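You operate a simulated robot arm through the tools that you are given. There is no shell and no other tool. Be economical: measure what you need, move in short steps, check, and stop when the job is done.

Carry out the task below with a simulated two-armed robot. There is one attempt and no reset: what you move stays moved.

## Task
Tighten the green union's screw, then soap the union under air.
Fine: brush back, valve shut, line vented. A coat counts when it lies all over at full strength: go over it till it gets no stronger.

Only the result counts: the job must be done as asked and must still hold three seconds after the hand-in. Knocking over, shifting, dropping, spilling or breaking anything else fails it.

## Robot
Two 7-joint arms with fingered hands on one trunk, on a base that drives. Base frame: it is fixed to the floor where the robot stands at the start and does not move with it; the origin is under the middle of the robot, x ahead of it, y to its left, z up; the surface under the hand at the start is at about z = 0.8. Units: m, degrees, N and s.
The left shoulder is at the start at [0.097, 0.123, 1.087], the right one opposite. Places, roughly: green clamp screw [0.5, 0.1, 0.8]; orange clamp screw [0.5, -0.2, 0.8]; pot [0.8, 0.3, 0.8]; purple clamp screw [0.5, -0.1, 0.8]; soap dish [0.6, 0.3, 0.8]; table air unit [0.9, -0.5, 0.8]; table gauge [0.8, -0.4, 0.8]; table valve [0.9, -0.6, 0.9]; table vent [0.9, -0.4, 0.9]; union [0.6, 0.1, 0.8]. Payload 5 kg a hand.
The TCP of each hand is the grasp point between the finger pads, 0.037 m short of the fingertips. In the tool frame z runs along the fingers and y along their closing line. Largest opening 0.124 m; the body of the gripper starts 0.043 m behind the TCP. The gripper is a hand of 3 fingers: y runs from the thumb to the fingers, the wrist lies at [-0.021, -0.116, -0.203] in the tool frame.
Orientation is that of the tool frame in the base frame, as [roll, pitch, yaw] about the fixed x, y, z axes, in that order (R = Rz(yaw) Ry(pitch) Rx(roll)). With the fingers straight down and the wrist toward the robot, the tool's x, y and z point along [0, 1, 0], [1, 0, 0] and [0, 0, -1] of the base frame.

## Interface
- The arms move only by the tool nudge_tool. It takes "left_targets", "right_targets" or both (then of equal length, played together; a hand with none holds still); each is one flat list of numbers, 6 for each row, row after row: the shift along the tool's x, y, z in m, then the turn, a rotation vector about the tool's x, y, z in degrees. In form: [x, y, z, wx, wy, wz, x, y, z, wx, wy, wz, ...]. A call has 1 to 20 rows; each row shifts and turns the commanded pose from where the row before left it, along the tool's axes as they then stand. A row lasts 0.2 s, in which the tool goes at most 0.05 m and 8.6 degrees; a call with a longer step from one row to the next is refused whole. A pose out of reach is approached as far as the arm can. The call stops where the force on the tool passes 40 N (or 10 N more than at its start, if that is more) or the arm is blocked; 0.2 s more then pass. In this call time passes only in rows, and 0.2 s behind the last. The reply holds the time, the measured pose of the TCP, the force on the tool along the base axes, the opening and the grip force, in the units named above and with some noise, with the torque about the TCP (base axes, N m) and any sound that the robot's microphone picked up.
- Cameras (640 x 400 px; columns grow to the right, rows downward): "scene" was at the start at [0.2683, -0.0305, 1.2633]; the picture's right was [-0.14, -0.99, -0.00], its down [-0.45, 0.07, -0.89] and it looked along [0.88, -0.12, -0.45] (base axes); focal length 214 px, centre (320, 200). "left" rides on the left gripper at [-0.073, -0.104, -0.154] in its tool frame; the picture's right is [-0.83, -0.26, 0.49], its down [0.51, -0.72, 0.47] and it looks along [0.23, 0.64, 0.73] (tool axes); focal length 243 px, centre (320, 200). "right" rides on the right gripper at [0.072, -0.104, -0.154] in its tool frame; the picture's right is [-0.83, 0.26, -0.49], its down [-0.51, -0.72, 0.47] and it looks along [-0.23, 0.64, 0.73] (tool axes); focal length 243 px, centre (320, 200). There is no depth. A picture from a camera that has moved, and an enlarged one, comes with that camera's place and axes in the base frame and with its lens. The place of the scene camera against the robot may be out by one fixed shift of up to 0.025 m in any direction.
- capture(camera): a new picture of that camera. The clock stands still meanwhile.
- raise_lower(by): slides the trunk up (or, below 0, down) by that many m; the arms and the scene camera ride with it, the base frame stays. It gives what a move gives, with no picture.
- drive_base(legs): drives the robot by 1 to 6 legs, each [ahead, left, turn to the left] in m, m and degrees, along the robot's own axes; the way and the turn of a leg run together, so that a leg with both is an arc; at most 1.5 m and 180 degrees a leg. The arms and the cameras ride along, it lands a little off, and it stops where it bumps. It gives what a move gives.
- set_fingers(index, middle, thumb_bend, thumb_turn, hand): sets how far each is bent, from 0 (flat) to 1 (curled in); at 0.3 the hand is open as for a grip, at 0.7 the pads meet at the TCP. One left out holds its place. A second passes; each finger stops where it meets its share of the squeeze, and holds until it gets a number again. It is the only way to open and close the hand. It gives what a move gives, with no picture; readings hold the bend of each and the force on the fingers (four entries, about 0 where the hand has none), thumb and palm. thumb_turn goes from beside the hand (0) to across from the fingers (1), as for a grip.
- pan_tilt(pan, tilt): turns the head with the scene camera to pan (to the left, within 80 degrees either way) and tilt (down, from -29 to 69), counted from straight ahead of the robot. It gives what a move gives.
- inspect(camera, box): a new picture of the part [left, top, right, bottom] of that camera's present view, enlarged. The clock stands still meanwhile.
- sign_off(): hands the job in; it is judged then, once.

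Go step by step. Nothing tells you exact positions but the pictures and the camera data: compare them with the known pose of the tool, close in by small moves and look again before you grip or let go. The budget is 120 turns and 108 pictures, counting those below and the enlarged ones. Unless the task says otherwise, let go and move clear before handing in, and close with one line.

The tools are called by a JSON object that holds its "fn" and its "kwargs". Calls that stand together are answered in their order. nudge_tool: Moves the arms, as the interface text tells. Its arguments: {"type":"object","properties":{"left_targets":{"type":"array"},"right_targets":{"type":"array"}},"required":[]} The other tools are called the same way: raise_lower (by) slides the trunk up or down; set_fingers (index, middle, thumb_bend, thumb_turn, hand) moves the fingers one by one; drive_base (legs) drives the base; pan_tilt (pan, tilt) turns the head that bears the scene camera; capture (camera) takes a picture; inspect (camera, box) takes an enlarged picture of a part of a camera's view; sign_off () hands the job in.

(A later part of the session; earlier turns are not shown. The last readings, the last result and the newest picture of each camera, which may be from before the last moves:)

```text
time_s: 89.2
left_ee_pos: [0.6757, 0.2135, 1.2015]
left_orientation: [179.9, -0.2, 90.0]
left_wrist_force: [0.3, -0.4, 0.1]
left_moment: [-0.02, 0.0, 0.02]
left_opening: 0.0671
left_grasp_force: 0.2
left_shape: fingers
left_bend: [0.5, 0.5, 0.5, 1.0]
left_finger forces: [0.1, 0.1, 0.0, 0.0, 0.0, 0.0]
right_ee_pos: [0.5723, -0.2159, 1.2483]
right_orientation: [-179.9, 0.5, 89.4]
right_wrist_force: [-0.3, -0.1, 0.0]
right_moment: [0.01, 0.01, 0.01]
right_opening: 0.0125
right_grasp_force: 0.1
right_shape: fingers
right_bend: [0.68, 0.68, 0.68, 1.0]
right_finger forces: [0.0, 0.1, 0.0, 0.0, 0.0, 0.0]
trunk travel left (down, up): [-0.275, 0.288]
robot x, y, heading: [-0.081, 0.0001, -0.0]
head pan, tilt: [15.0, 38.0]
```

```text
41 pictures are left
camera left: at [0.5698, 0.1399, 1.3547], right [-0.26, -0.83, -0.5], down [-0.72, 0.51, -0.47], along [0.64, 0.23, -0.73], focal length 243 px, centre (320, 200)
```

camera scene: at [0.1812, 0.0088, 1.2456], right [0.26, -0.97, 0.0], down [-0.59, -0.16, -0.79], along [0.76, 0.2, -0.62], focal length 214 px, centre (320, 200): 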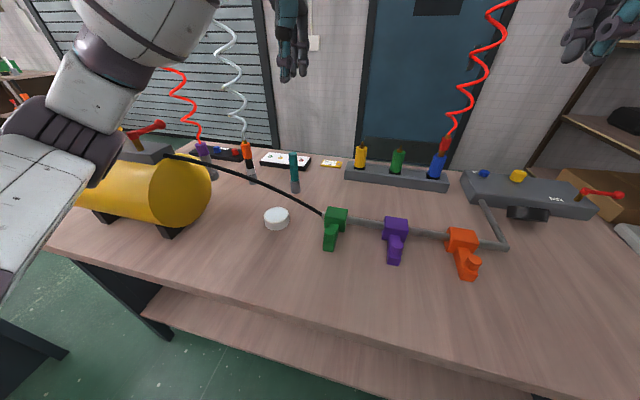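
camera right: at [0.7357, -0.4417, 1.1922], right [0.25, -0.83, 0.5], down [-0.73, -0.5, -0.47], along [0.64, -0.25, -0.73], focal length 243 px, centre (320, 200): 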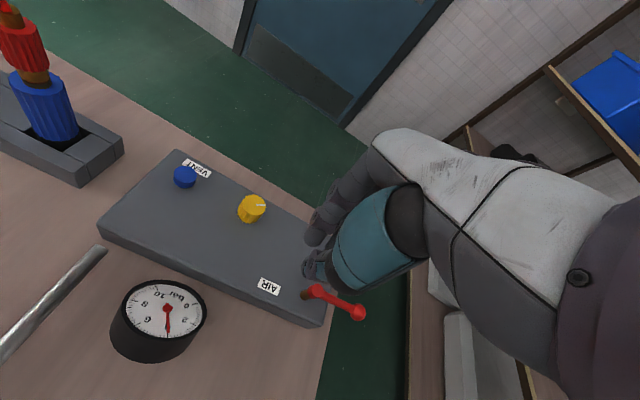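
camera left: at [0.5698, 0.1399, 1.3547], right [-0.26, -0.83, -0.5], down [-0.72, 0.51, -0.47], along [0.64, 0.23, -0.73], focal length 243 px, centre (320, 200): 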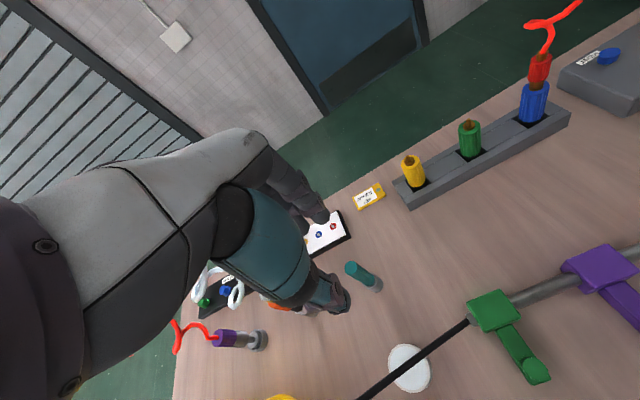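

{"fn": "inspect", "kwargs": {"camera": "left", "box": [320, 240, 440, 400]}}

{"fn": "inspect", "kwargs": {"camera": "scene", "box": [230, 140, 350, 260]}}

```text
2.50 times, centred on (380, 320) of left
camera zoom: at [0.5698, 0.1399, 1.3547], right [-0.26, -0.83, -0.5], down [-0.72, 0.51, -0.47], along [0.64, 0.23, -0.73], focal length 606 px, centre (170, -100)
```

zoom: 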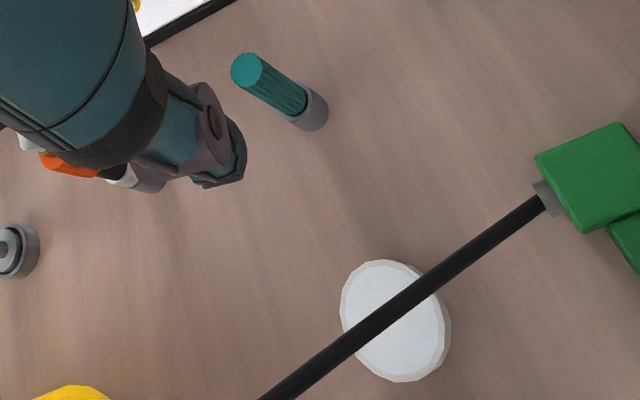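

```text
3.33 times, centred on (290, 200) of scene
camera zoom: at [0.1812, 0.0088, 1.2456], right [0.26, -0.97, 0.0], down [-0.59, -0.16, -0.79], along [0.76, 0.2, -0.62], focal length 715 px, centre (420, 200)
```

zoom: 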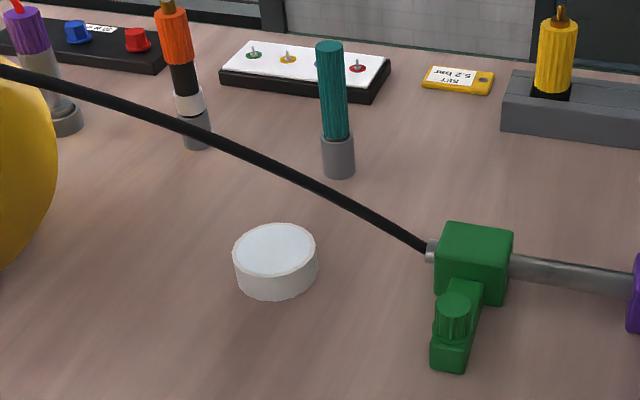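

The brush stands upright near (0.75, 0.26) with its top at about z = 0.935. I'll approach above it with an open hand.

{"fn": "set_fingers", "kwargs": {"hand": "left", "index": 0.42, "middle": 0.42, "thumb_bend": 0.42}}

{"fn": "nudge_tool", "kwargs": {"left_targets": [0.012, 0.018, 0.03, 0, 0, 0, 0.012, 0.018, 0.03, 0, 0, 0, 0.012, 0.018, 0.03, 0, 0, 0, 0.011, 0.02, 0.03, 0, 0, 0]}}

{"fn": "capture", "kwargs": {"camera": "left"}}

{"fn": "inspect", "kwargs": {"camera": "scene", "box": [240, 100, 340, 210]}}

```text
time_s: 90.2
left_ee_pos: [0.675, 0.2145, 1.2019]
left_orientation: [179.8, -0.1, 90.0]
left_wrist_force: [1.2, 0.0, 0.2]
left_moment: [0.01, -0.03, -0.01]
left_opening: 0.0918
left_grasp_force: 0.0
left_shape: fingers
left_bend: [0.42, 0.42, 0.42, 0.99]
left_finger forces: [0.0, 0.0, 0.0, 0.1, 0.1, 0.0]
right_ee_pos: [0.5715, -0.2145, 1.2495]
right_orientation: [180.0, 0.5, 89.4]
right_wrist_force: [0.0, 0.2, 0.4]
right_moment: [-0.01, 0.03, -0.01]
right_opening: 0.0126
right_grasp_force: 0.0
right_shape: fingers
right_bend: [0.68, 0.68, 0.68, 1.0]
right_finger forces: [0.0, 0.1, 0.0, 0.0, 0.0, 0.1]
trunk travel left (down, up): [-0.275, 0.288]
robot x, y, heading: [-0.0831, -0.0013, -0.2]
head pan, tilt: [15.0, 38.0]
```

```text
time_s: 91.4
left_ee_pos: [0.7295, 0.2612, 1.0992]
left_orientation: [178.7, -0.7, 90.7]
left_wrist_force: [0.2, 0.5, -0.4]
left_moment: [0.03, -0.03, 0.02]
left_opening: 0.092
left_grasp_force: 0.0
left_shape: fingers
left_bend: [0.42, 0.42, 0.42, 0.99]
left_finger forces: [0.0, 0.0, 0.0, 0.0, 0.0, 0.0]
right_ee_pos: [0.5561, -0.2212, 1.2548]
right_orientation: [179.3, 0.0, 89.8]
right_wrist_force: [1.5, -0.6, 0.4]
right_moment: [-0.01, 0.03, 0.03]
right_opening: 0.0128
right_grasp_force: 0.1
right_shape: fingers
right_bend: [0.68, 0.68, 0.68, 1.0]
right_finger forces: [0.0, 0.0, 0.0, 0.1, 0.1, 0.1]
trunk travel left (down, up): [-0.275, 0.288]
robot x, y, heading: [-0.0859, -0.002, 0.6]
head pan, tilt: [15.0, 38.0]
stopped in row 4 (left hand): the arm was blocked; the commanded pose is now the measured one
```

```text
38 pictures are left
camera left: at [0.6224, 0.1848, 1.2491], right [-0.24, -0.83, -0.51], down [-0.72, 0.5, -0.48], along [0.65, 0.25, -0.71], focal length 243 px, centre (320, 200)
```

left: 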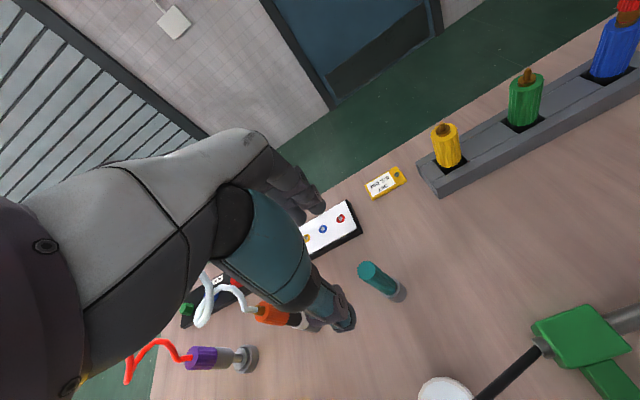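

```text
3.64 times, centred on (290, 155) of scene
camera zoom: at [0.1627, -0.0009, 1.2487], right [0.27, -0.96, -0.01], down [-0.58, -0.16, -0.8], along [0.77, 0.21, -0.6], focal length 780 px, centre (429, 364)
```

zoom: 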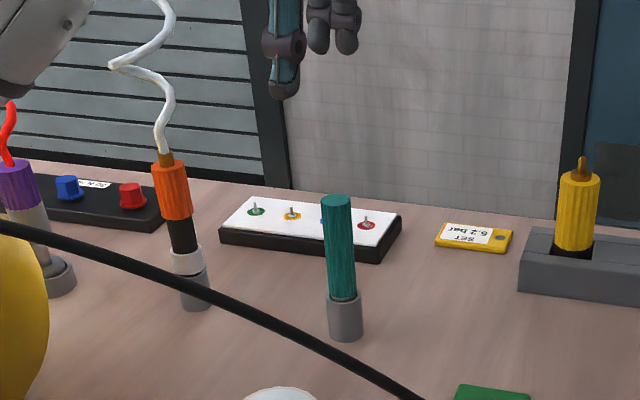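

Something blocked the left arm, probably the elbow against the yellow tank. I'll back off upward and move the base to the right so the arm comes in clear of the tank.

{"fn": "nudge_tool", "kwargs": {"left_targets": [-0.012, -0.02, -0.03, 0, 0, 0, -0.012, -0.018, -0.03, 0, 0, 0, -0.012, -0.018, -0.03, 0, 0, 0, -0.012, -0.018, -0.03, 0, 0, 0]}}

{"fn": "pan_tilt", "kwargs": {"pan": 50, "tilt": 38}}

{"fn": "capture", "kwargs": {"camera": "scene"}}

```text
time_s: 92.4
left_ee_pos: [0.6713, 0.2194, 1.2073]
left_orientation: [179.5, -0.1, 90.1]
left_wrist_force: [-0.1, 0.5, 0.0]
left_moment: [-0.05, -0.07, -0.01]
left_opening: 0.092
left_grasp_force: 0.0
left_shape: fingers
left_bend: [0.42, 0.42, 0.42, 0.99]
left_finger forces: [0.1, 0.0, 0.0, 0.1, 0.1, 0.0]
right_ee_pos: [0.5708, -0.2113, 1.2511]
right_orientation: [179.8, 0.6, 89.7]
right_wrist_force: [-1.0, 0.9, 0.5]
right_moment: [-0.07, -0.08, -0.06]
right_opening: 0.0127
right_grasp_force: 0.0
right_shape: fingers
right_bend: [0.68, 0.68, 0.68, 1.0]
right_finger forces: [0.0, 0.1, 0.1, 0.0, 0.0, 0.0]
trunk travel left (down, up): [-0.275, 0.288]
robot x, y, heading: [-0.0831, -0.0038, 0.1]
head pan, tilt: [15.0, 38.0]
```

```text
time_s: 93.4
left_ee_pos: [0.6729, 0.2173, 1.2048]
left_orientation: [179.6, -0.2, 90.3]
left_wrist_force: [-0.7, -0.1, 0.2]
left_moment: [-0.02, 0.0, 0.02]
left_opening: 0.0923
left_grasp_force: 0.0
left_shape: fingers
left_bend: [0.42, 0.42, 0.42, 0.99]
left_finger forces: [0.1, 0.0, 0.0, 0.0, 0.0, 0.0]
right_ee_pos: [0.5714, -0.2117, 1.2492]
right_orientation: [-180.0, 0.6, 89.6]
right_wrist_force: [0.1, -0.7, -0.6]
right_moment: [-0.01, 0.01, -0.02]
right_opening: 0.0126
right_grasp_force: 0.1
right_shape: fingers
right_bend: [0.68, 0.68, 0.68, 1.0]
right_finger forces: [0.0, 0.0, 0.1, 0.0, 0.1, 0.0]
trunk travel left (down, up): [-0.275, 0.288]
robot x, y, heading: [-0.0843, -0.0014, 0.2]
head pan, tilt: [50.0, 38.0]
```

```text
36 pictures are left
camera scene: at [0.1514, 0.0533, 1.2455], right [0.77, -0.64, 0.0], down [-0.39, -0.47, -0.79], along [0.51, 0.6, -0.62], focal length 214 px, centre (320, 200)
```

scene: 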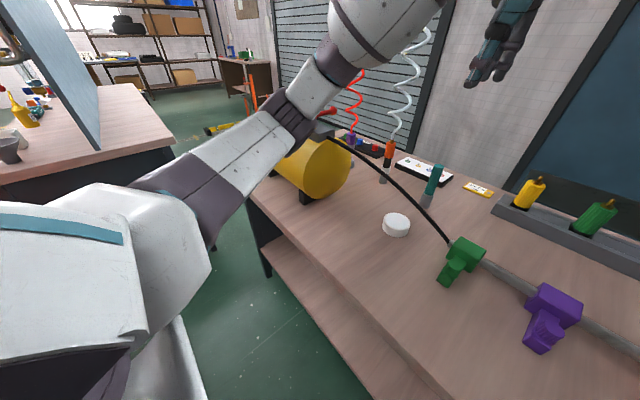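

{"fn": "drive_base", "kwargs": {"legs": [[0.08, -0.24, 0]]}}

{"fn": "nudge_tool", "kwargs": {"left_targets": [0.045, 0, 0, 0, 0, 0, 0.045, 0, 0, 0, 0, 0, 0.045, 0, 0, 0, 0, 0, 0.045, 0, 0, 0, 0, 0, 0.045, 0, 0, 0, 0, 0, 0.045, 0, 0, 0, 0, 0]}}

{"fn": "capture", "kwargs": {"camera": "scene"}}

```text
time_s: 96.2
left_ee_pos: [0.7514, -0.0292, 1.2038]
left_orientation: [179.6, -0.1, 90.0]
left_wrist_force: [0.3, 0.4, 0.3]
left_moment: [0.0, 0.01, 0.0]
left_opening: 0.0921
left_grasp_force: 0.1
left_shape: fingers
left_bend: [0.42, 0.42, 0.42, 0.99]
left_finger forces: [0.0, 0.1, 0.0, 0.0, 0.1, 0.1]
right_ee_pos: [0.6488, -0.4586, 1.2493]
right_orientation: [-180.0, 0.5, 89.3]
right_wrist_force: [0.2, -0.2, 0.0]
right_moment: [0.01, -0.04, -0.01]
right_opening: 0.0125
right_grasp_force: 0.2
right_shape: fingers
right_bend: [0.68, 0.68, 0.68, 1.0]
right_finger forces: [0.0, 0.1, 0.0, 0.0, 0.1, 0.0]
trunk travel left (down, up): [-0.275, 0.288]
robot x, y, heading: [-0.0026, -0.247, 0.0]
head pan, tilt: [50.0, 38.0]
```

```text
time_s: 97.6
left_ee_pos: [0.7525, 0.244, 1.2036]
left_orientation: [179.8, -0.2, 90.0]
left_wrist_force: [0.4, 0.8, -0.8]
left_moment: [-0.03, 0.0, 0.0]
left_opening: 0.0921
left_grasp_force: 0.0
left_shape: fingers
left_bend: [0.42, 0.42, 0.42, 0.99]
left_finger forces: [0.0, 0.1, 0.1, 0.0, 0.0, 0.0]
right_ee_pos: [0.6486, -0.4589, 1.2495]
right_orientation: [-180.0, 0.5, 89.4]
right_wrist_force: [0.6, -0.3, 0.0]
right_moment: [-0.04, 0.0, 0.01]
right_opening: 0.0129
right_grasp_force: 0.0
right_shape: fingers
right_bend: [0.68, 0.68, 0.68, 1.0]
right_finger forces: [0.0, 0.1, 0.0, 0.0, 0.0, 0.1]
trunk travel left (down, up): [-0.275, 0.288]
robot x, y, heading: [-0.0067, -0.2395, -0.6]
head pan, tilt: [50.0, 38.0]
```

```text
35 pictures are left
camera scene: at [0.2299, -0.189, 1.2456], right [0.76, -0.65, 0.0], down [-0.4, -0.47, -0.79], along [0.51, 0.6, -0.62], focal length 214 px, centre (320, 200)
```

scene: 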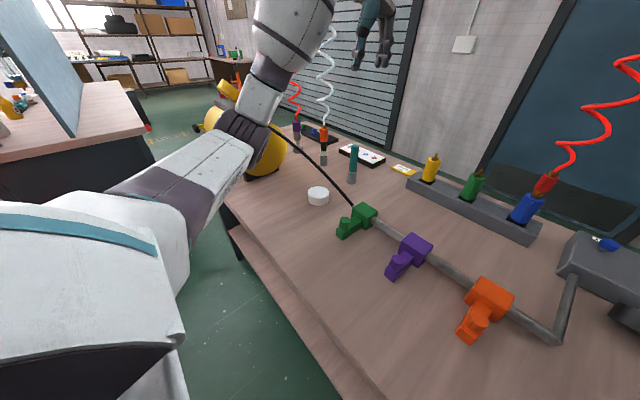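

{"fn": "nudge_tool", "kwargs": {"left_targets": [0.012, 0, 0.03, 0, 0, 0, 0, 0, 0.04, 0, 0, 0, 0, 0, 0.04, 0, 0, 0]}}

{"fn": "inspect", "kwargs": {"camera": "left", "box": [280, 170, 420, 350]}}

```text
time_s: 98.4
left_ee_pos: [0.7524, 0.2536, 1.0918]
left_orientation: [179.7, -0.2, 89.9]
left_wrist_force: [0.3, 0.2, -0.2]
left_moment: [-0.01, -0.01, 0.03]
left_opening: 0.0918
left_grasp_force: 0.0
left_shape: fingers
left_bend: [0.42, 0.42, 0.42, 0.99]
left_finger forces: [0.0, 0.0, 0.0, 0.1, 0.1, 0.0]
right_ee_pos: [0.6494, -0.4597, 1.2485]
right_orientation: [-180.0, 0.5, 89.3]
right_wrist_force: [0.0, 0.7, 0.4]
right_moment: [-0.01, 0.04, 0.0]
right_opening: 0.0126
right_grasp_force: 0.0
right_shape: fingers
right_bend: [0.68, 0.68, 0.68, 1.0]
right_finger forces: [0.1, 0.0, 0.0, 0.0, 0.1, 0.0]
trunk travel left (down, up): [-0.275, 0.288]
robot x, y, heading: [-0.0035, -0.2429, -0.4]
head pan, tilt: [50.0, 38.0]
```

```text
2.22 times, centred on (350, 260) of left
camera zoom: at [0.6474, 0.1809, 1.2438], right [-0.26, -0.83, -0.5], down [-0.72, 0.51, -0.47], along [0.65, 0.23, -0.73], focal length 539 px, centre (253, 67)
```

zoom: 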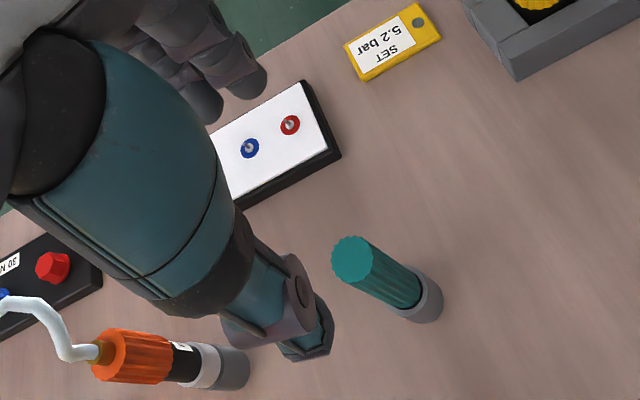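

The brush handle is at about (0.752, 0.261). I'll lower onto it in two stages.

{"fn": "nudge_tool", "kwargs": {"left_targets": [0.0075, 0, 0.04, 0, 0, 0, 0, 0, 0.04, 0, 0, 0, 0, 0, 0.04, 0, 0, 0]}}

{"fn": "inspect", "kwargs": {"camera": "left", "box": [250, 160, 390, 340]}}

```text
time_s: 99.2
left_ee_pos: [0.7528, 0.2615, 0.9722]
left_orientation: [179.6, -0.1, 90.1]
left_wrist_force: [1.2, 0.5, -0.2]
left_moment: [-0.02, -0.02, 0.03]
left_opening: 0.0921
left_grasp_force: 0.1
left_shape: fingers
left_bend: [0.42, 0.42, 0.42, 0.99]
left_finger forces: [0.1, 0.0, 0.0, 0.0, 0.0, 0.1]
right_ee_pos: [0.6484, -0.4594, 1.249]
right_orientation: [-180.0, 0.5, 89.3]
right_wrist_force: [-0.1, 0.3, 0.7]
right_moment: [0.02, 0.04, 0.02]
right_opening: 0.0128
right_grasp_force: 0.0
right_shape: fingers
right_bend: [0.68, 0.68, 0.68, 1.0]
right_finger forces: [0.0, 0.0, 0.1, 0.0, 0.1, 0.0]
trunk travel left (down, up): [-0.275, 0.288]
robot x, y, heading: [-0.0062, -0.2409, -0.1]
head pan, tilt: [50.0, 38.0]
```

```text
2.22 times, centred on (320, 250) of left
camera zoom: at [0.647, 0.1878, 1.1265], right [-0.26, -0.83, -0.5], down [-0.72, 0.51, -0.47], along [0.65, 0.24, -0.73], focal length 539 px, centre (320, 89)
```

zoom: 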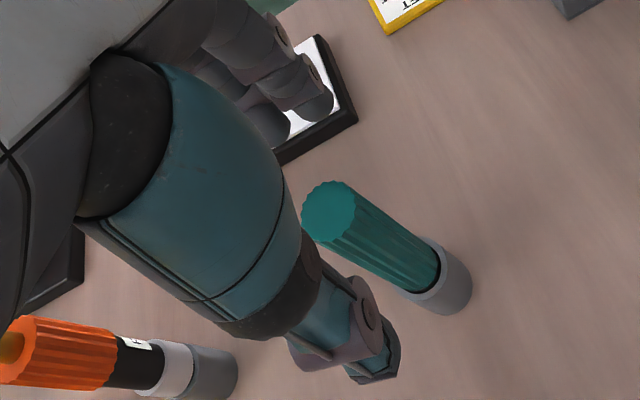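

{"fn": "nudge_tool", "kwargs": {"left_targets": [0.0035, 0.0025, 0.035, 0, 0, 0, 0, 0, 0.032, 0, 0, 0]}}

{"fn": "set_fingers", "kwargs": {"hand": "left", "index": 0.75, "middle": 0.75, "thumb_bend": 0.75}}

{"fn": "inspect", "kwargs": {"camera": "left", "box": [250, 160, 390, 340]}}

```text
time_s: 99.8
left_ee_pos: [0.756, 0.2665, 0.9053]
left_orientation: [179.8, -0.2, 90.1]
left_wrist_force: [0.2, 0.1, -0.3]
left_moment: [-0.05, 0.02, 0.04]
left_opening: 0.0918
left_grasp_force: 0.1
left_shape: fingers
left_bend: [0.42, 0.42, 0.42, 0.99]
left_finger forces: [0.1, 0.1, 0.0, 0.0, 0.1, 0.0]
right_ee_pos: [0.6491, -0.4584, 1.2487]
right_orientation: [-180.0, 0.5, 89.3]
right_wrist_force: [0.1, -0.1, -1.6]
right_moment: [-0.02, -0.01, 0.05]
right_opening: 0.0125
right_grasp_force: 0.0
right_shape: fingers
right_bend: [0.68, 0.68, 0.68, 1.0]
right_finger forces: [0.1, 0.0, 0.0, 0.0, 0.0, 0.0]
trunk travel left (down, up): [-0.275, 0.288]
robot x, y, heading: [-0.0051, -0.2413, -0.2]
head pan, tilt: [50.0, 38.0]
```

```text
time_s: 100.8
left_ee_pos: [0.7561, 0.2659, 0.9054]
left_orientation: [179.8, -0.2, 90.0]
left_wrist_force: [-1.9, 0.0, -0.2]
left_moment: [0.0, 0.11, 0.0]
left_opening: 0.0255
left_grasp_force: 15.6
left_shape: fingers
left_bend: [0.62, 0.74, 0.67, 1.0]
left_finger forces: [12.2, 3.8, 0.0, 0.0, 15.1, 0.0]
right_ee_pos: [0.649, -0.4593, 1.2488]
right_orientation: [180.0, 0.5, 89.3]
right_wrist_force: [-0.1, 0.4, -0.2]
right_moment: [-0.01, 0.04, 0.02]
right_opening: 0.0128
right_grasp_force: 0.0
right_shape: fingers
right_bend: [0.68, 0.68, 0.68, 1.0]
right_finger forces: [0.1, 0.0, 0.0, 0.1, 0.0, 0.0]
trunk travel left (down, up): [-0.275, 0.288]
robot x, y, heading: [-0.0052, -0.2419, -0.2]
head pan, tilt: [50.0, 38.0]
```

```text
2.22 times, centred on (320, 250) of left
camera zoom: at [0.6499, 0.1926, 1.058], right [-0.26, -0.83, -0.5], down [-0.72, 0.51, -0.47], along [0.64, 0.24, -0.73], focal length 539 px, centre (320, 89)
```

zoom: 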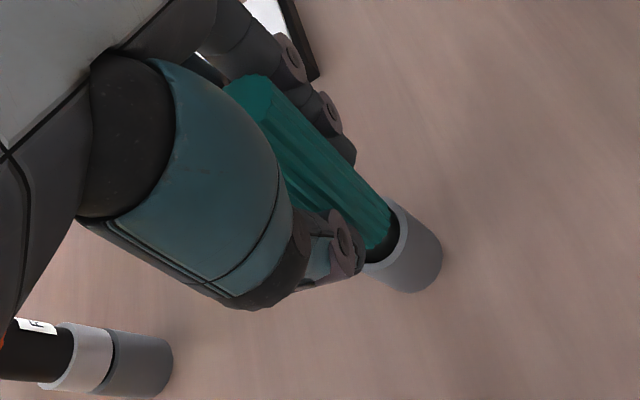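

Brush gripped. I'll firm the grip and lift straight out.

{"fn": "set_fingers", "kwargs": {"hand": "left", "index": 0.9, "middle": 0.9, "thumb_bend": 0.9}}

{"fn": "nudge_tool", "kwargs": {"left_targets": [0, 0, -0.02, 0, 0, 0, 0, 0, -0.03, 0, 0, 0, 0, 0, -0.04, 0, 0, 0, 0, 0, -0.04, 0, 0, 0]}}

{"fn": "pan_tilt", "kwargs": {"pan": 30, "tilt": 38}}

{"fn": "capture", "kwargs": {"camera": "scene"}}

{"fn": "inspect", "kwargs": {"camera": "left", "box": [250, 160, 430, 380]}}

```text
time_s: 101.8
left_ee_pos: [0.7551, 0.267, 0.9054]
left_orientation: [179.7, -0.1, 90.0]
left_wrist_force: [-4.6, -1.5, -3.5]
left_moment: [-0.11, 0.13, 0.02]
left_opening: 0.0252
left_grasp_force: 18.1
left_shape: fingers
left_bend: [0.61, 0.9, 0.68, 1.0]
left_finger forces: [15.5, 1.3, 0.0, 0.1, 19.3, 0.1]
right_ee_pos: [0.649, -0.4595, 1.2497]
right_orientation: [179.9, 0.5, 89.3]
right_wrist_force: [-0.2, 0.3, 0.4]
right_moment: [-0.02, -0.01, 0.04]
right_opening: 0.0127
right_grasp_force: 0.0
right_shape: fingers
right_bend: [0.68, 0.68, 0.68, 1.0]
right_finger forces: [0.0, 0.0, 0.0, 0.0, 0.1, 0.1]
trunk travel left (down, up): [-0.275, 0.288]
robot x, y, heading: [-0.0044, -0.24, -0.3]
head pan, tilt: [50.0, 38.0]
```

```text
time_s: 102.8
left_ee_pos: [0.7544, 0.2641, 1.0379]
left_orientation: [179.7, -0.3, 90.1]
left_wrist_force: [-0.7, -0.1, -1.1]
left_moment: [-0.02, -0.01, 0.02]
left_opening: 0.0252
left_grasp_force: 17.4
left_shape: fingers
left_bend: [0.6, 0.9, 0.68, 1.0]
left_finger forces: [16.8, 1.3, 0.0, 0.0, 16.6, 0.0]
right_ee_pos: [0.6478, -0.4589, 1.2499]
right_orientation: [180.0, 0.3, 89.3]
right_wrist_force: [-0.2, 0.2, 0.2]
right_moment: [0.01, -0.03, -0.02]
right_opening: 0.0126
right_grasp_force: 0.1
right_shape: fingers
right_bend: [0.68, 0.68, 0.68, 1.0]
right_finger forces: [0.1, 0.0, 0.0, 0.0, 0.0, 0.0]
trunk travel left (down, up): [-0.275, 0.288]
robot x, y, heading: [-0.0065, -0.2436, -0.2]
head pan, tilt: [50.0, 38.0]
```

```text
time_s: 103.6
left_ee_pos: [0.7545, 0.2654, 1.0375]
left_orientation: [179.7, -0.2, 89.9]
left_wrist_force: [-0.4, -0.2, -1.2]
left_moment: [0.01, -0.01, 0.0]
left_opening: 0.025
left_grasp_force: 17.2
left_shape: fingers
left_bend: [0.6, 0.9, 0.68, 1.0]
left_finger forces: [16.8, 1.3, 0.0, 0.1, 16.7, 0.1]
right_ee_pos: [0.6494, -0.4597, 1.2476]
right_orientation: [180.0, 0.6, 89.3]
right_wrist_force: [0.3, -0.1, -0.2]
right_moment: [0.03, 0.0, -0.02]
right_opening: 0.0129
right_grasp_force: 0.1
right_shape: fingers
right_bend: [0.68, 0.68, 0.68, 1.0]
right_finger forces: [0.0, 0.0, 0.0, 0.0, 0.0, 0.1]
trunk travel left (down, up): [-0.275, 0.288]
robot x, y, heading: [-0.006, -0.2413, -0.4]
head pan, tilt: [30.0, 38.0]
```

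```text
31 pictures are left
camera scene: at [0.2495, -0.2133, 1.2455], right [0.5, -0.87, 0.0], down [-0.53, -0.31, -0.79], along [0.68, 0.39, -0.62], focal length 214 px, centre (320, 200)
```

scene: 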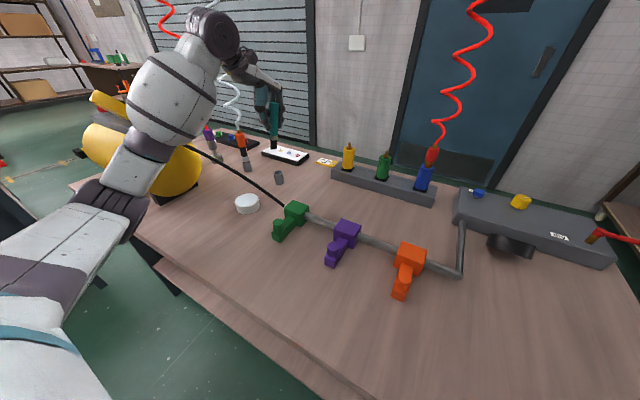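

```text
1.82 times, centred on (340, 270) of left
camera zoom: at [0.6486, 0.1918, 1.1896], right [-0.26, -0.83, -0.5], down [-0.72, 0.51, -0.47], along [0.64, 0.24, -0.73], focal length 441 px, centre (284, 73)
```

zoom: 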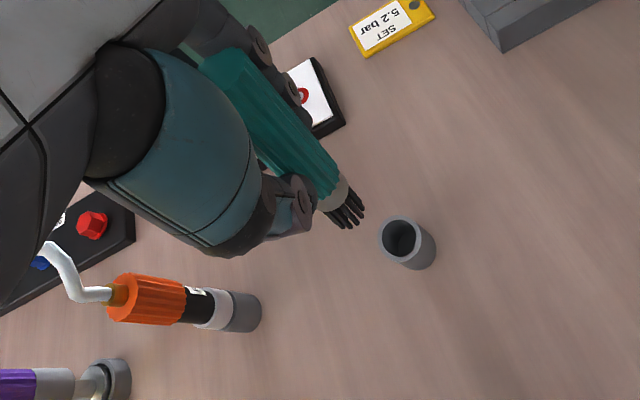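

Brush is out, its bristles about 0.10 m below the TCP. The hose crosses about 0.1 m above the dish at x ≈ 0.6, so I'll come in from my side with the brush tilted forward. First up, back and tilt.

{"fn": "nudge_tool", "kwargs": {"left_targets": [0, 0, -0.04, 0, 0, 0, 0, 0, -0.03, 0, 0, 0, 0, -0.042, 0, 0, 0, 0, 0, -0.042, 0, 0, 0, 0, 0, -0.042, 0, 0, 0, 0, 0, -0.042, 0, 0, 0, 0, 0, -0.042, 0, 0, 0, 0, 0, -0.042, 0, 0, 0, 0, 0, 0, 0, -7, 0, 0, 0, 0, 0, -7, 0, 0, 0, 0, 0, -7, 0, 0, 0, 0, 0, -7, 0, 0, 0, 0, 0, -7, 0, 0]}}

{"fn": "inspect", "kwargs": {"camera": "scene", "box": [60, 60, 360, 260]}}

{"fn": "capture", "kwargs": {"camera": "left"}}

```text
time_s: 106.4
left_ee_pos: [0.5028, 0.265, 1.1077]
left_orientation: [144.5, -0.3, 90.1]
left_wrist_force: [-0.1, 1.4, -0.5]
left_moment: [0.02, 0.02, 0.03]
left_opening: 0.0251
left_grasp_force: 17.5
left_shape: fingers
left_bend: [0.6, 0.9, 0.68, 1.0]
left_finger forces: [16.5, 1.4, 0.0, 0.0, 16.6, 0.0]
right_ee_pos: [0.6492, -0.4593, 1.2494]
right_orientation: [180.0, 0.5, 89.4]
right_wrist_force: [0.1, -0.1, 0.4]
right_moment: [0.02, -0.01, -0.04]
right_opening: 0.0128
right_grasp_force: 0.0
right_shape: fingers
right_bend: [0.68, 0.68, 0.68, 1.0]
right_finger forces: [0.1, 0.0, 0.0, 0.1, 0.0, 0.1]
trunk travel left (down, up): [-0.275, 0.288]
robot x, y, heading: [-0.003, -0.2408, 0.1]
head pan, tilt: [30.0, 38.0]
```

```text
2.00 times, centred on (210, 160) of scene
camera zoom: at [0.2493, -0.2134, 1.2456], right [0.5, -0.87, 0.0], down [-0.53, -0.31, -0.79], along [0.68, 0.39, -0.62], focal length 429 px, centre (540, 280)
```

zoom: 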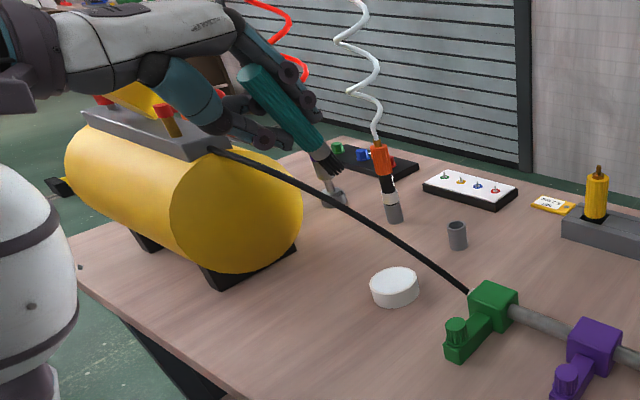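

```text
28 pictures are left
camera left: at [0.3281, 0.1913, 1.1711], right [0.07, -0.83, -0.56], down [-0.32, 0.51, -0.8], along [0.95, 0.23, -0.22], focal length 243 px, centre (320, 200)
```

left: 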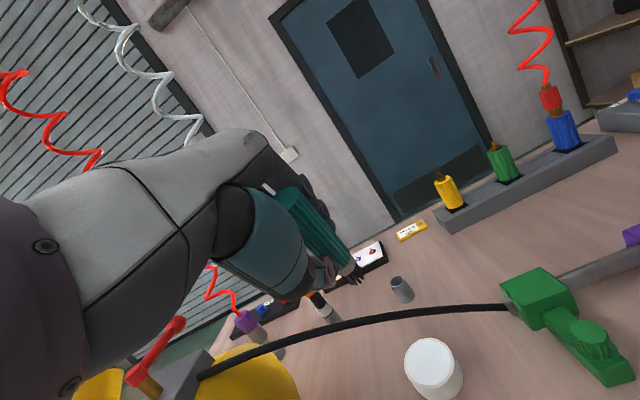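

Clear of the tank end and the hose. The dish is at (0.588, 0.256); lowering the tilted brush toward it.

{"fn": "nudge_tool", "kwargs": {"left_targets": [-0.0013, -0.013, 0.025, 0, 0, 0, -0.0013, -0.013, 0.025, 0, 0, 0, -0.0013, -0.013, 0.025, 0, 0, 0, -0.0013, -0.013, 0.025, 0, 0, 0, -0.0013, -0.013, 0.025, 0, 0, 0, -0.0013, -0.013, 0.025, 0, 0, 0]}}

{"fn": "inspect", "kwargs": {"camera": "scene", "box": [160, 120, 340, 260]}}

```text
time_s: 107.8
left_ee_pos: [0.526, 0.2568, 0.9412]
left_orientation: [144.6, -0.2, 90.0]
left_wrist_force: [-0.6, -0.1, -0.3]
left_moment: [-0.01, -0.02, 0.0]
left_opening: 0.0251
left_grasp_force: 17.8
left_shape: fingers
left_bend: [0.6, 0.9, 0.68, 1.0]
left_finger forces: [16.6, 1.4, 0.0, 0.0, 16.8, 0.0]
right_ee_pos: [0.6491, -0.4598, 1.2497]
right_orientation: [179.9, 0.4, 89.3]
right_wrist_force: [-0.5, -1.5, 0.7]
right_moment: [0.01, -0.02, 0.01]
right_opening: 0.0124
right_grasp_force: 0.1
right_shape: fingers
right_bend: [0.68, 0.68, 0.68, 1.0]
right_finger forces: [0.0, 0.1, 0.0, 0.0, 0.1, 0.0]
trunk travel left (down, up): [-0.275, 0.288]
robot x, y, heading: [-0.0061, -0.2428, 0.0]
head pan, tilt: [30.0, 38.0]
```

```text
2.86 times, centred on (250, 190) of scene
camera zoom: at [0.2493, -0.2133, 1.2456], right [0.5, -0.87, 0.0], down [-0.53, -0.31, -0.79], along [0.68, 0.39, -0.62], focal length 613 px, centre (520, 229)
```

zoom: 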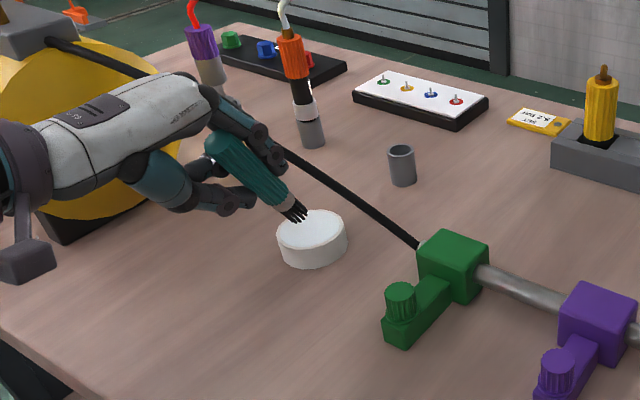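

{"fn": "nudge_tool", "kwargs": {"left_targets": [0, -0.006, 0.008, 0, 0, 0, 0, -0.006, 0.008, 0, 0, 0]}}

{"fn": "inspect", "kwargs": {"camera": "scene", "box": [210, 165, 270, 210]}}

```text
time_s: 108.4
left_ee_pos: [0.525, 0.2572, 0.9188]
left_orientation: [144.7, -0.2, 90.0]
left_wrist_force: [-0.3, -0.5, -1.4]
left_moment: [0.0, 0.02, -0.02]
left_opening: 0.0247
left_grasp_force: 16.7
left_shape: fingers
left_bend: [0.6, 0.9, 0.68, 1.0]
left_finger forces: [16.5, 1.4, 0.0, 0.0, 16.6, 0.0]
right_ee_pos: [0.649, -0.4595, 1.249]
right_orientation: [180.0, 0.5, 89.3]
right_wrist_force: [-0.2, 0.6, -0.1]
right_moment: [0.02, 0.0, 0.03]
right_opening: 0.0127
right_grasp_force: 0.0
right_shape: fingers
right_bend: [0.68, 0.68, 0.68, 1.0]
right_finger forces: [0.1, 0.0, 0.0, 0.0, 0.0, 0.0]
trunk travel left (down, up): [-0.275, 0.288]
robot x, y, heading: [-0.0038, -0.2436, -0.2]
head pan, tilt: [30.0, 38.0]
```

```text
8.89 times, centred on (240, 188) of scene
camera zoom: at [0.2494, -0.2134, 1.2456], right [0.5, -0.87, 0.0], down [-0.53, -0.31, -0.79], along [0.68, 0.39, -0.62], focal length 1906 px, centre (1031, 311)
```

zoom: 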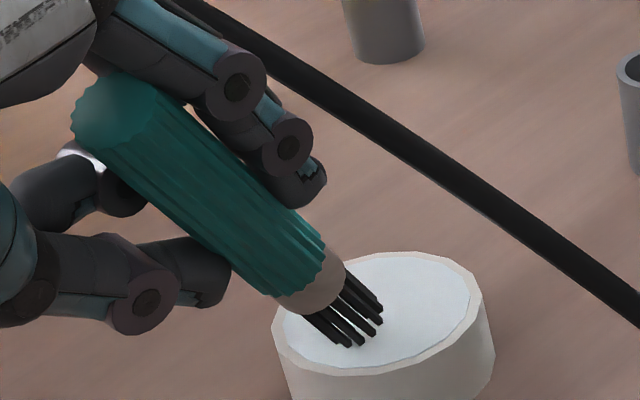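

{"fn": "nudge_tool", "kwargs": {"left_targets": [0, 0.003, 0.007, 0, 0, 0, 0, 0.002, 0.0065, 0, 0, 0, 0, -0.002, 0.003, 0, 0, 0]}}

{"fn": "nudge_tool", "kwargs": {"left_targets": [0.01, 0, 0, 0, 0, 0, -0.01, 0, 0, 0, 0, 0, -0.01, 0, 0, 0, 0, 0, 0.01, 0, 0, 0, 0, 0]}}

{"fn": "inspect", "kwargs": {"camera": "scene", "box": [210, 165, 270, 210]}}

```text
time_s: 109.2
left_ee_pos: [0.5377, 0.2574, 0.9074]
left_orientation: [144.7, -0.2, 90.1]
left_wrist_force: [-0.1, 1.5, 3.1]
left_moment: [0.15, -0.19, 0.18]
left_opening: 0.0216
left_grasp_force: 15.0
left_shape: fingers
left_bend: [0.59, 0.9, 0.72, 1.0]
left_finger forces: [15.8, 0.0, 0.1, 0.1, 14.9, 0.0]
right_ee_pos: [0.6475, -0.4593, 1.2481]
right_orientation: [180.0, 0.6, 89.3]
right_wrist_force: [0.1, -0.7, -0.3]
right_moment: [0.03, -0.02, 0.01]
right_opening: 0.0127
right_grasp_force: 0.1
right_shape: fingers
right_bend: [0.68, 0.68, 0.68, 1.0]
right_finger forces: [0.1, 0.0, 0.0, 0.0, 0.1, 0.1]
trunk travel left (down, up): [-0.275, 0.288]
robot x, y, heading: [-0.0108, -0.2426, -0.1]
head pan, tilt: [30.0, 38.0]
```

```text
time_s: 110.2
left_ee_pos: [0.5376, 0.259, 0.9077]
left_orientation: [144.6, -0.2, 90.0]
left_wrist_force: [0.4, 0.8, -0.4]
left_moment: [0.0, 0.05, -0.01]
left_opening: 0.0218
left_grasp_force: 16.0
left_shape: fingers
left_bend: [0.59, 0.9, 0.73, 1.0]
left_finger forces: [16.2, 0.1, 0.1, 0.0, 16.0, 0.0]
right_ee_pos: [0.6482, -0.4588, 1.2483]
right_orientation: [179.9, 0.5, 89.2]
right_wrist_force: [-0.3, 0.5, 0.1]
right_moment: [-0.03, -0.01, 0.04]
right_opening: 0.0127
right_grasp_force: 0.0
right_shape: fingers
right_bend: [0.68, 0.68, 0.68, 1.0]
right_finger forces: [0.0, 0.1, 0.0, 0.1, 0.0, 0.1]
trunk travel left (down, up): [-0.275, 0.288]
robot x, y, heading: [-0.0034, -0.2403, -0.2]
head pan, tilt: [30.0, 38.0]
```

```text
8.89 times, centred on (240, 188) of scene
camera zoom: at [0.2493, -0.2129, 1.2456], right [0.5, -0.87, 0.0], down [-0.53, -0.31, -0.79], along [0.68, 0.39, -0.62], focal length 1906 px, centre (1031, 311)
```

zoom: 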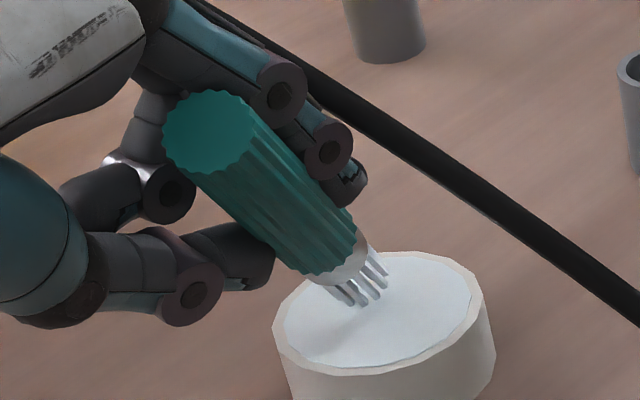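

The bristles are white with soap. I'll back the brush out along its axis, cross to the union in front of the hose, and come to its top.

{"fn": "nudge_tool", "kwargs": {"left_targets": [0, 0, -0.03, 0, 0, 0, 0, 0, -0.03, 0, 0, 0, 0, 0, -0.02, 0, 0, 0, -0.042, 0, 0, 0, 0, 0, -0.042, 0, 0, 0, 0, 0, -0.042, 0, 0, 0, 0, 0, -0.04, 0, 0, 0, 0, 0]}}

{"fn": "nudge_tool", "kwargs": {"left_targets": [0, 0.022, 0.012, 0, 0, 0, 0, 0.02, 0.02, 0, 0, 0, 0, 0, 0.015, 0, 0, 0]}}

{"fn": "inspect", "kwargs": {"camera": "scene", "box": [230, 150, 350, 240]}}

```text
time_s: 111.8
left_ee_pos: [0.5721, 0.1824, 0.9659]
left_orientation: [144.8, -0.2, 90.1]
left_wrist_force: [0.3, -0.2, -0.3]
left_moment: [0.01, 0.02, 0.02]
left_opening: 0.0219
left_grasp_force: 16.4
left_shape: fingers
left_bend: [0.59, 0.9, 0.73, 1.0]
left_finger forces: [16.3, 0.0, 0.0, 0.1, 16.1, 0.0]
left hand out of reach, approached as far as the arm can: row 4, 5, 6, 7
right_ee_pos: [0.6502, -0.4596, 1.249]
right_orientation: [-179.9, 0.5, 89.3]
right_wrist_force: [0.4, 0.6, 0.5]
right_moment: [0.02, 0.02, 0.02]
right_opening: 0.0126
right_grasp_force: 0.1
right_shape: fingers
right_bend: [0.68, 0.68, 0.68, 1.0]
right_finger forces: [0.0, 0.1, 0.0, 0.0, 0.0, 0.1]
trunk travel left (down, up): [-0.275, 0.288]
robot x, y, heading: [-0.0066, -0.2438, 0.0]
head pan, tilt: [30.0, 38.0]
```

```text
time_s: 112.6
left_ee_pos: [0.6325, 0.1836, 0.9522]
left_orientation: [144.7, -0.2, 90.2]
left_wrist_force: [-1.0, 0.4, 0.0]
left_moment: [0.01, 0.01, 0.01]
left_opening: 0.0218
left_grasp_force: 15.9
left_shape: fingers
left_bend: [0.59, 0.9, 0.73, 1.0]
left_finger forces: [16.2, 0.0, 0.0, 0.0, 16.1, 0.0]
right_ee_pos: [0.6492, -0.4592, 1.2495]
right_orientation: [-180.0, 0.6, 89.4]
right_wrist_force: [-1.0, 1.1, -0.1]
right_moment: [0.02, 0.02, -0.03]
right_opening: 0.0125
right_grasp_force: 0.1
right_shape: fingers
right_bend: [0.68, 0.68, 0.68, 1.0]
right_finger forces: [0.1, 0.1, 0.1, 0.1, 0.1, 0.0]
trunk travel left (down, up): [-0.275, 0.288]
robot x, y, heading: [-0.0038, -0.2451, -0.2]
head pan, tilt: [30.0, 38.0]
```

```text
4.44 times, centred on (290, 195) of scene
camera zoom: at [0.2492, -0.2133, 1.2456], right [0.5, -0.87, 0.0], down [-0.53, -0.31, -0.79], along [0.68, 0.39, -0.62], focal length 953 px, centre (453, 222)
```

zoom: 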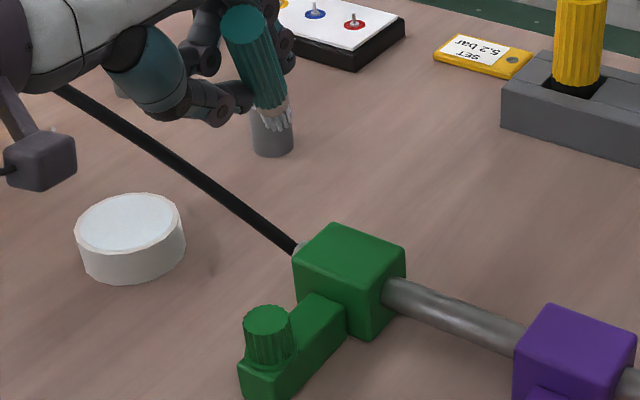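

The pose was too near the robot to reach. I'll lift clear of the hose and drive the base back a little.

{"fn": "nudge_tool", "kwargs": {"left_targets": [0, 0.0287, -0.0385, 0, 0, 0, 0, 0.0245, -0.035, 0, 0, 0]}}

{"fn": "drive_base", "kwargs": {"legs": [[-0.17, 0, 0]]}}

{"fn": "nudge_tool", "kwargs": {"left_targets": [-0.045, 0, 0, 0, 0, 0, -0.045, 0, 0, 0, 0, 0]}}

```text
time_s: 113.2
left_ee_pos: [0.6337, 0.1829, 1.0437]
left_orientation: [144.7, -0.3, 90.0]
left_wrist_force: [-0.5, -0.1, -1.3]
left_moment: [0.02, 0.01, -0.01]
left_opening: 0.0216
left_grasp_force: 16.0
left_shape: fingers
left_bend: [0.59, 0.9, 0.73, 1.0]
left_finger forces: [16.0, 0.0, 0.0, 0.1, 16.2, 0.0]
right_ee_pos: [0.6469, -0.4594, 1.2493]
right_orientation: [180.0, 0.5, 89.3]
right_wrist_force: [0.5, 0.4, -0.8]
right_moment: [-0.02, 0.04, 0.02]
right_opening: 0.0127
right_grasp_force: 0.0
right_shape: fingers
right_bend: [0.68, 0.68, 0.68, 1.0]
right_finger forces: [0.1, 0.1, 0.0, 0.1, 0.0, 0.0]
trunk travel left (down, up): [-0.275, 0.288]
robot x, y, heading: [-0.0075, -0.2396, -0.3]
head pan, tilt: [30.0, 38.0]
```

```text
time_s: 114.7
left_ee_pos: [0.4656, 0.1848, 1.043]
left_orientation: [144.7, -0.3, 90.1]
left_wrist_force: [1.2, -0.5, -0.4]
left_moment: [-0.02, 0.02, 0.06]
left_opening: 0.0217
left_grasp_force: 16.0
left_shape: fingers
left_bend: [0.59, 0.9, 0.73, 1.0]
left_finger forces: [16.1, 0.1, 0.0, 0.0, 16.1, 0.0]
right_ee_pos: [0.482, -0.4571, 1.2494]
right_orientation: [-180.0, 0.4, 89.2]
right_wrist_force: [-0.4, 0.5, 0.2]
right_moment: [0.01, -0.02, -0.01]
right_opening: 0.0127
right_grasp_force: 0.1
right_shape: fingers
right_bend: [0.68, 0.68, 0.68, 1.0]
right_finger forces: [0.1, 0.0, 0.0, 0.0, 0.0, 0.0]
trunk travel left (down, up): [-0.275, 0.288]
robot x, y, heading: [-0.1729, -0.2465, -0.2]
head pan, tilt: [30.0, 38.0]
```

```text
time_s: 115.3
left_ee_pos: [0.4659, 0.092, 1.0436]
left_orientation: [144.7, -0.3, 90.2]
left_wrist_force: [0.6, 0.7, -0.3]
left_moment: [0.0, 0.01, 0.02]
left_opening: 0.0217
left_grasp_force: 15.9
left_shape: fingers
left_bend: [0.59, 0.9, 0.73, 1.0]
left_finger forces: [16.1, 0.1, 0.1, 0.1, 16.1, 0.1]
right_ee_pos: [0.4824, -0.4588, 1.247]
right_orientation: [-180.0, 0.4, 89.3]
right_wrist_force: [0.7, 0.8, -0.1]
right_moment: [0.0, 0.0, 0.01]
right_opening: 0.0129
right_grasp_force: 0.0
right_shape: fingers
right_bend: [0.68, 0.68, 0.68, 1.0]
right_finger forces: [0.0, 0.1, 0.1, 0.1, 0.0, 0.1]
trunk travel left (down, up): [-0.275, 0.288]
robot x, y, heading: [-0.1746, -0.2452, 0.1]
head pan, tilt: [30.0, 38.0]
```

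{"fn": "nudge_tool", "kwargs": {"left_targets": [0, 0.0125, 0.035, 0, 0, 0, 0, 0.0125, 0.035, 0, 0, 0, 0, 0.012, 0.034, 0, 0, 0]}}

{"fn": "inspect", "kwargs": {"camera": "left", "box": [260, 150, 460, 390]}}

{"fn": "inspect", "kwargs": {"camera": "scene", "box": [270, 110, 390, 200]}}

```text
time_s: 116.1
left_ee_pos: [0.5572, 0.0941, 0.9804]
left_orientation: [144.7, -0.3, 90.1]
left_wrist_force: [-0.9, -0.1, -0.9]
left_moment: [0.01, 0.04, 0.01]
left_opening: 0.0219
left_grasp_force: 16.5
left_shape: fingers
left_bend: [0.59, 0.9, 0.73, 1.0]
left_finger forces: [16.1, 0.0, 0.0, 0.0, 16.1, 0.0]
right_ee_pos: [0.4827, -0.4582, 1.2484]
right_orientation: [-179.9, 0.5, 89.3]
right_wrist_force: [0.0, -0.2, 0.2]
right_moment: [0.01, 0.01, 0.02]
right_opening: 0.0125
right_grasp_force: 0.1
right_shape: fingers
right_bend: [0.68, 0.68, 0.68, 1.0]
right_finger forces: [0.1, 0.0, 0.0, 0.0, 0.0, 0.0]
trunk travel left (down, up): [-0.275, 0.288]
robot x, y, heading: [-0.1732, -0.2408, -0.1]
head pan, tilt: [30.0, 38.0]
```

```text
1.67 times, centred on (360, 270) of left
camera zoom: at [0.3827, 0.0212, 1.0445], right [0.07, -0.83, -0.56], down [-0.32, 0.51, -0.8], along [0.95, 0.23, -0.23], focal length 404 px, centre (253, 83)
```

zoom: 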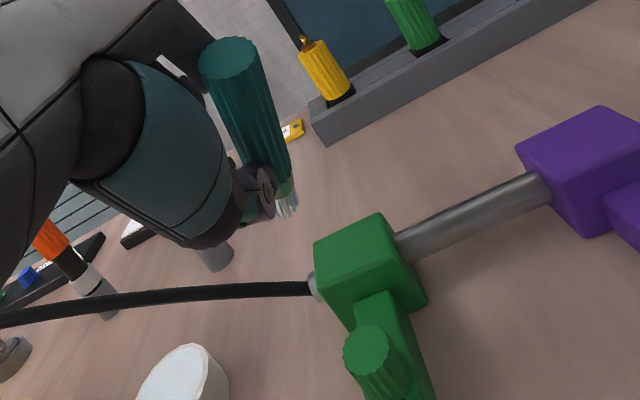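

```text
4.44 times, centred on (330, 155) of scene
camera zoom: at [0.083, -0.2126, 1.2453], right [0.5, -0.87, 0.0], down [-0.53, -0.31, -0.79], along [0.68, 0.39, -0.62], focal length 953 px, centre (276, 400)
```

zoom: 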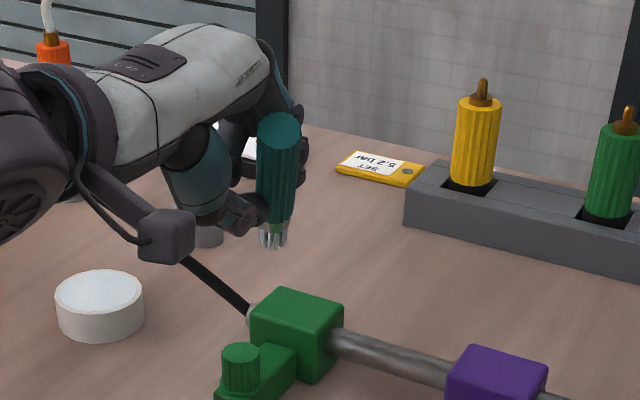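

The bristle tip is at about (0.62, 0.11, 0.90), just above the union. I'll lower it onto the top face.

{"fn": "nudge_tool", "kwargs": {"left_targets": [-0.009, -0.0135, 0.015, 0, 0, 0, -0.009, -0.0135, 0.015, 0, 0, 0, 0, -0.003, 0.004, 0, 0, 0]}}

{"fn": "inspect", "kwargs": {"camera": "left", "box": [340, 200, 500, 320]}}

```text
time_s: 116.9
left_ee_pos: [0.55, 0.0779, 0.9342]
left_orientation: [144.7, -0.3, 90.1]
left_wrist_force: [0.2, 0.3, -0.8]
left_moment: [0.01, -0.01, 0.02]
left_opening: 0.0217
left_grasp_force: 15.7
left_shape: fingers
left_bend: [0.59, 0.9, 0.73, 1.0]
left_finger forces: [16.1, 0.0, 0.0, 0.0, 16.1, 0.0]
right_ee_pos: [0.4809, -0.4582, 1.249]
right_orientation: [-180.0, 0.5, 89.2]
right_wrist_force: [0.3, 0.5, 0.1]
right_moment: [-0.02, -0.03, 0.0]
right_opening: 0.0126
right_grasp_force: 0.0
right_shape: fingers
right_bend: [0.68, 0.68, 0.68, 1.0]
right_finger forces: [0.0, 0.0, 0.1, 0.1, 0.0, 0.0]
trunk travel left (down, up): [-0.275, 0.288]
robot x, y, heading: [-0.1745, -0.245, -0.2]
head pan, tilt: [30.0, 38.0]
```

```text
3.33 times, centred on (420, 260) of left
camera zoom: at [0.3756, 0.0045, 0.9984], right [0.07, -0.83, -0.56], down [-0.32, 0.51, -0.8], along [0.95, 0.23, -0.23], focal length 809 px, centre (-13, 0)
```

zoom: 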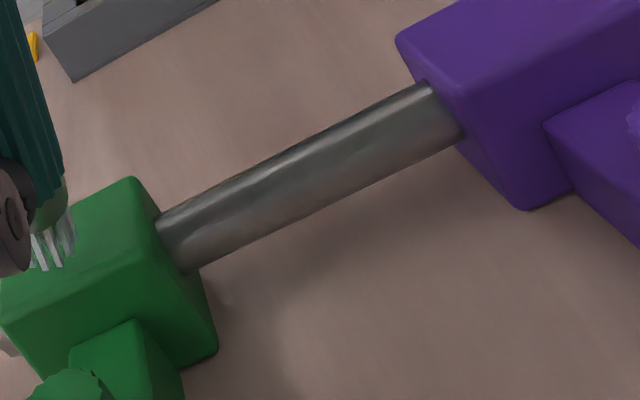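

{"fn": "nudge_tool", "kwargs": {"left_targets": [0, -0.0035, 0.005, 0, 0, 0, 0, -0.0035, 0.005, 0, 0, 0, -0.012, 0, 0, 0, 0, 0, 0.012, 0, 0, 0, 0, 0, 0.012, 0, 0, 0, 0, 0, -0.012, 0, 0, 0, 0, 0]}}

{"fn": "inspect", "kwargs": {"camera": "left", "box": [280, 200, 440, 320]}}

```text
time_s: 118.3
left_ee_pos: [0.552, 0.0771, 0.9226]
left_orientation: [144.7, -0.4, 90.2]
left_wrist_force: [-1.2, 0.2, 1.8]
left_moment: [0.06, -0.14, 0.14]
left_opening: 0.0186
left_grasp_force: 14.2
left_shape: fingers
left_bend: [0.59, 0.9, 0.74, 1.0]
left_finger forces: [14.0, 0.0, 0.0, 0.0, 14.2, 0.1]
right_ee_pos: [0.4817, -0.4596, 1.2475]
right_orientation: [180.0, 0.5, 89.3]
right_wrist_force: [0.4, -0.1, -0.7]
right_moment: [0.01, 0.0, 0.05]
right_opening: 0.0123
right_grasp_force: 0.1
right_shape: fingers
right_bend: [0.68, 0.68, 0.68, 1.0]
right_finger forces: [0.0, 0.0, 0.0, 0.0, 0.0, 0.0]
trunk travel left (down, up): [-0.275, 0.288]
robot x, y, heading: [-0.1716, -0.2428, 0.1]
head pan, tilt: [30.0, 38.0]
```

```text
3.33 times, centred on (360, 260) of left
camera zoom: at [0.377, 0.0028, 0.986], right [0.07, -0.83, -0.56], down [-0.32, 0.51, -0.8], along [0.95, 0.23, -0.23], focal length 809 px, centre (187, 0)
```

zoom: 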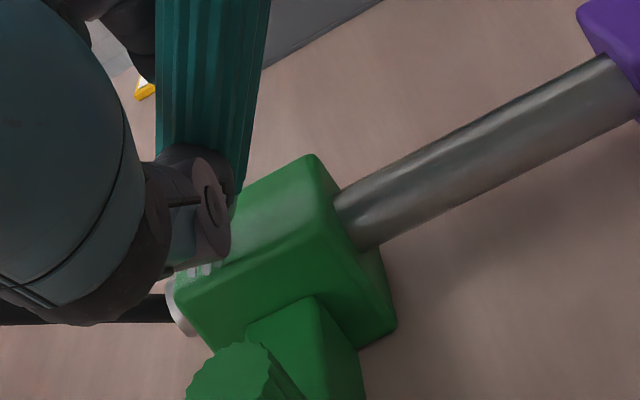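

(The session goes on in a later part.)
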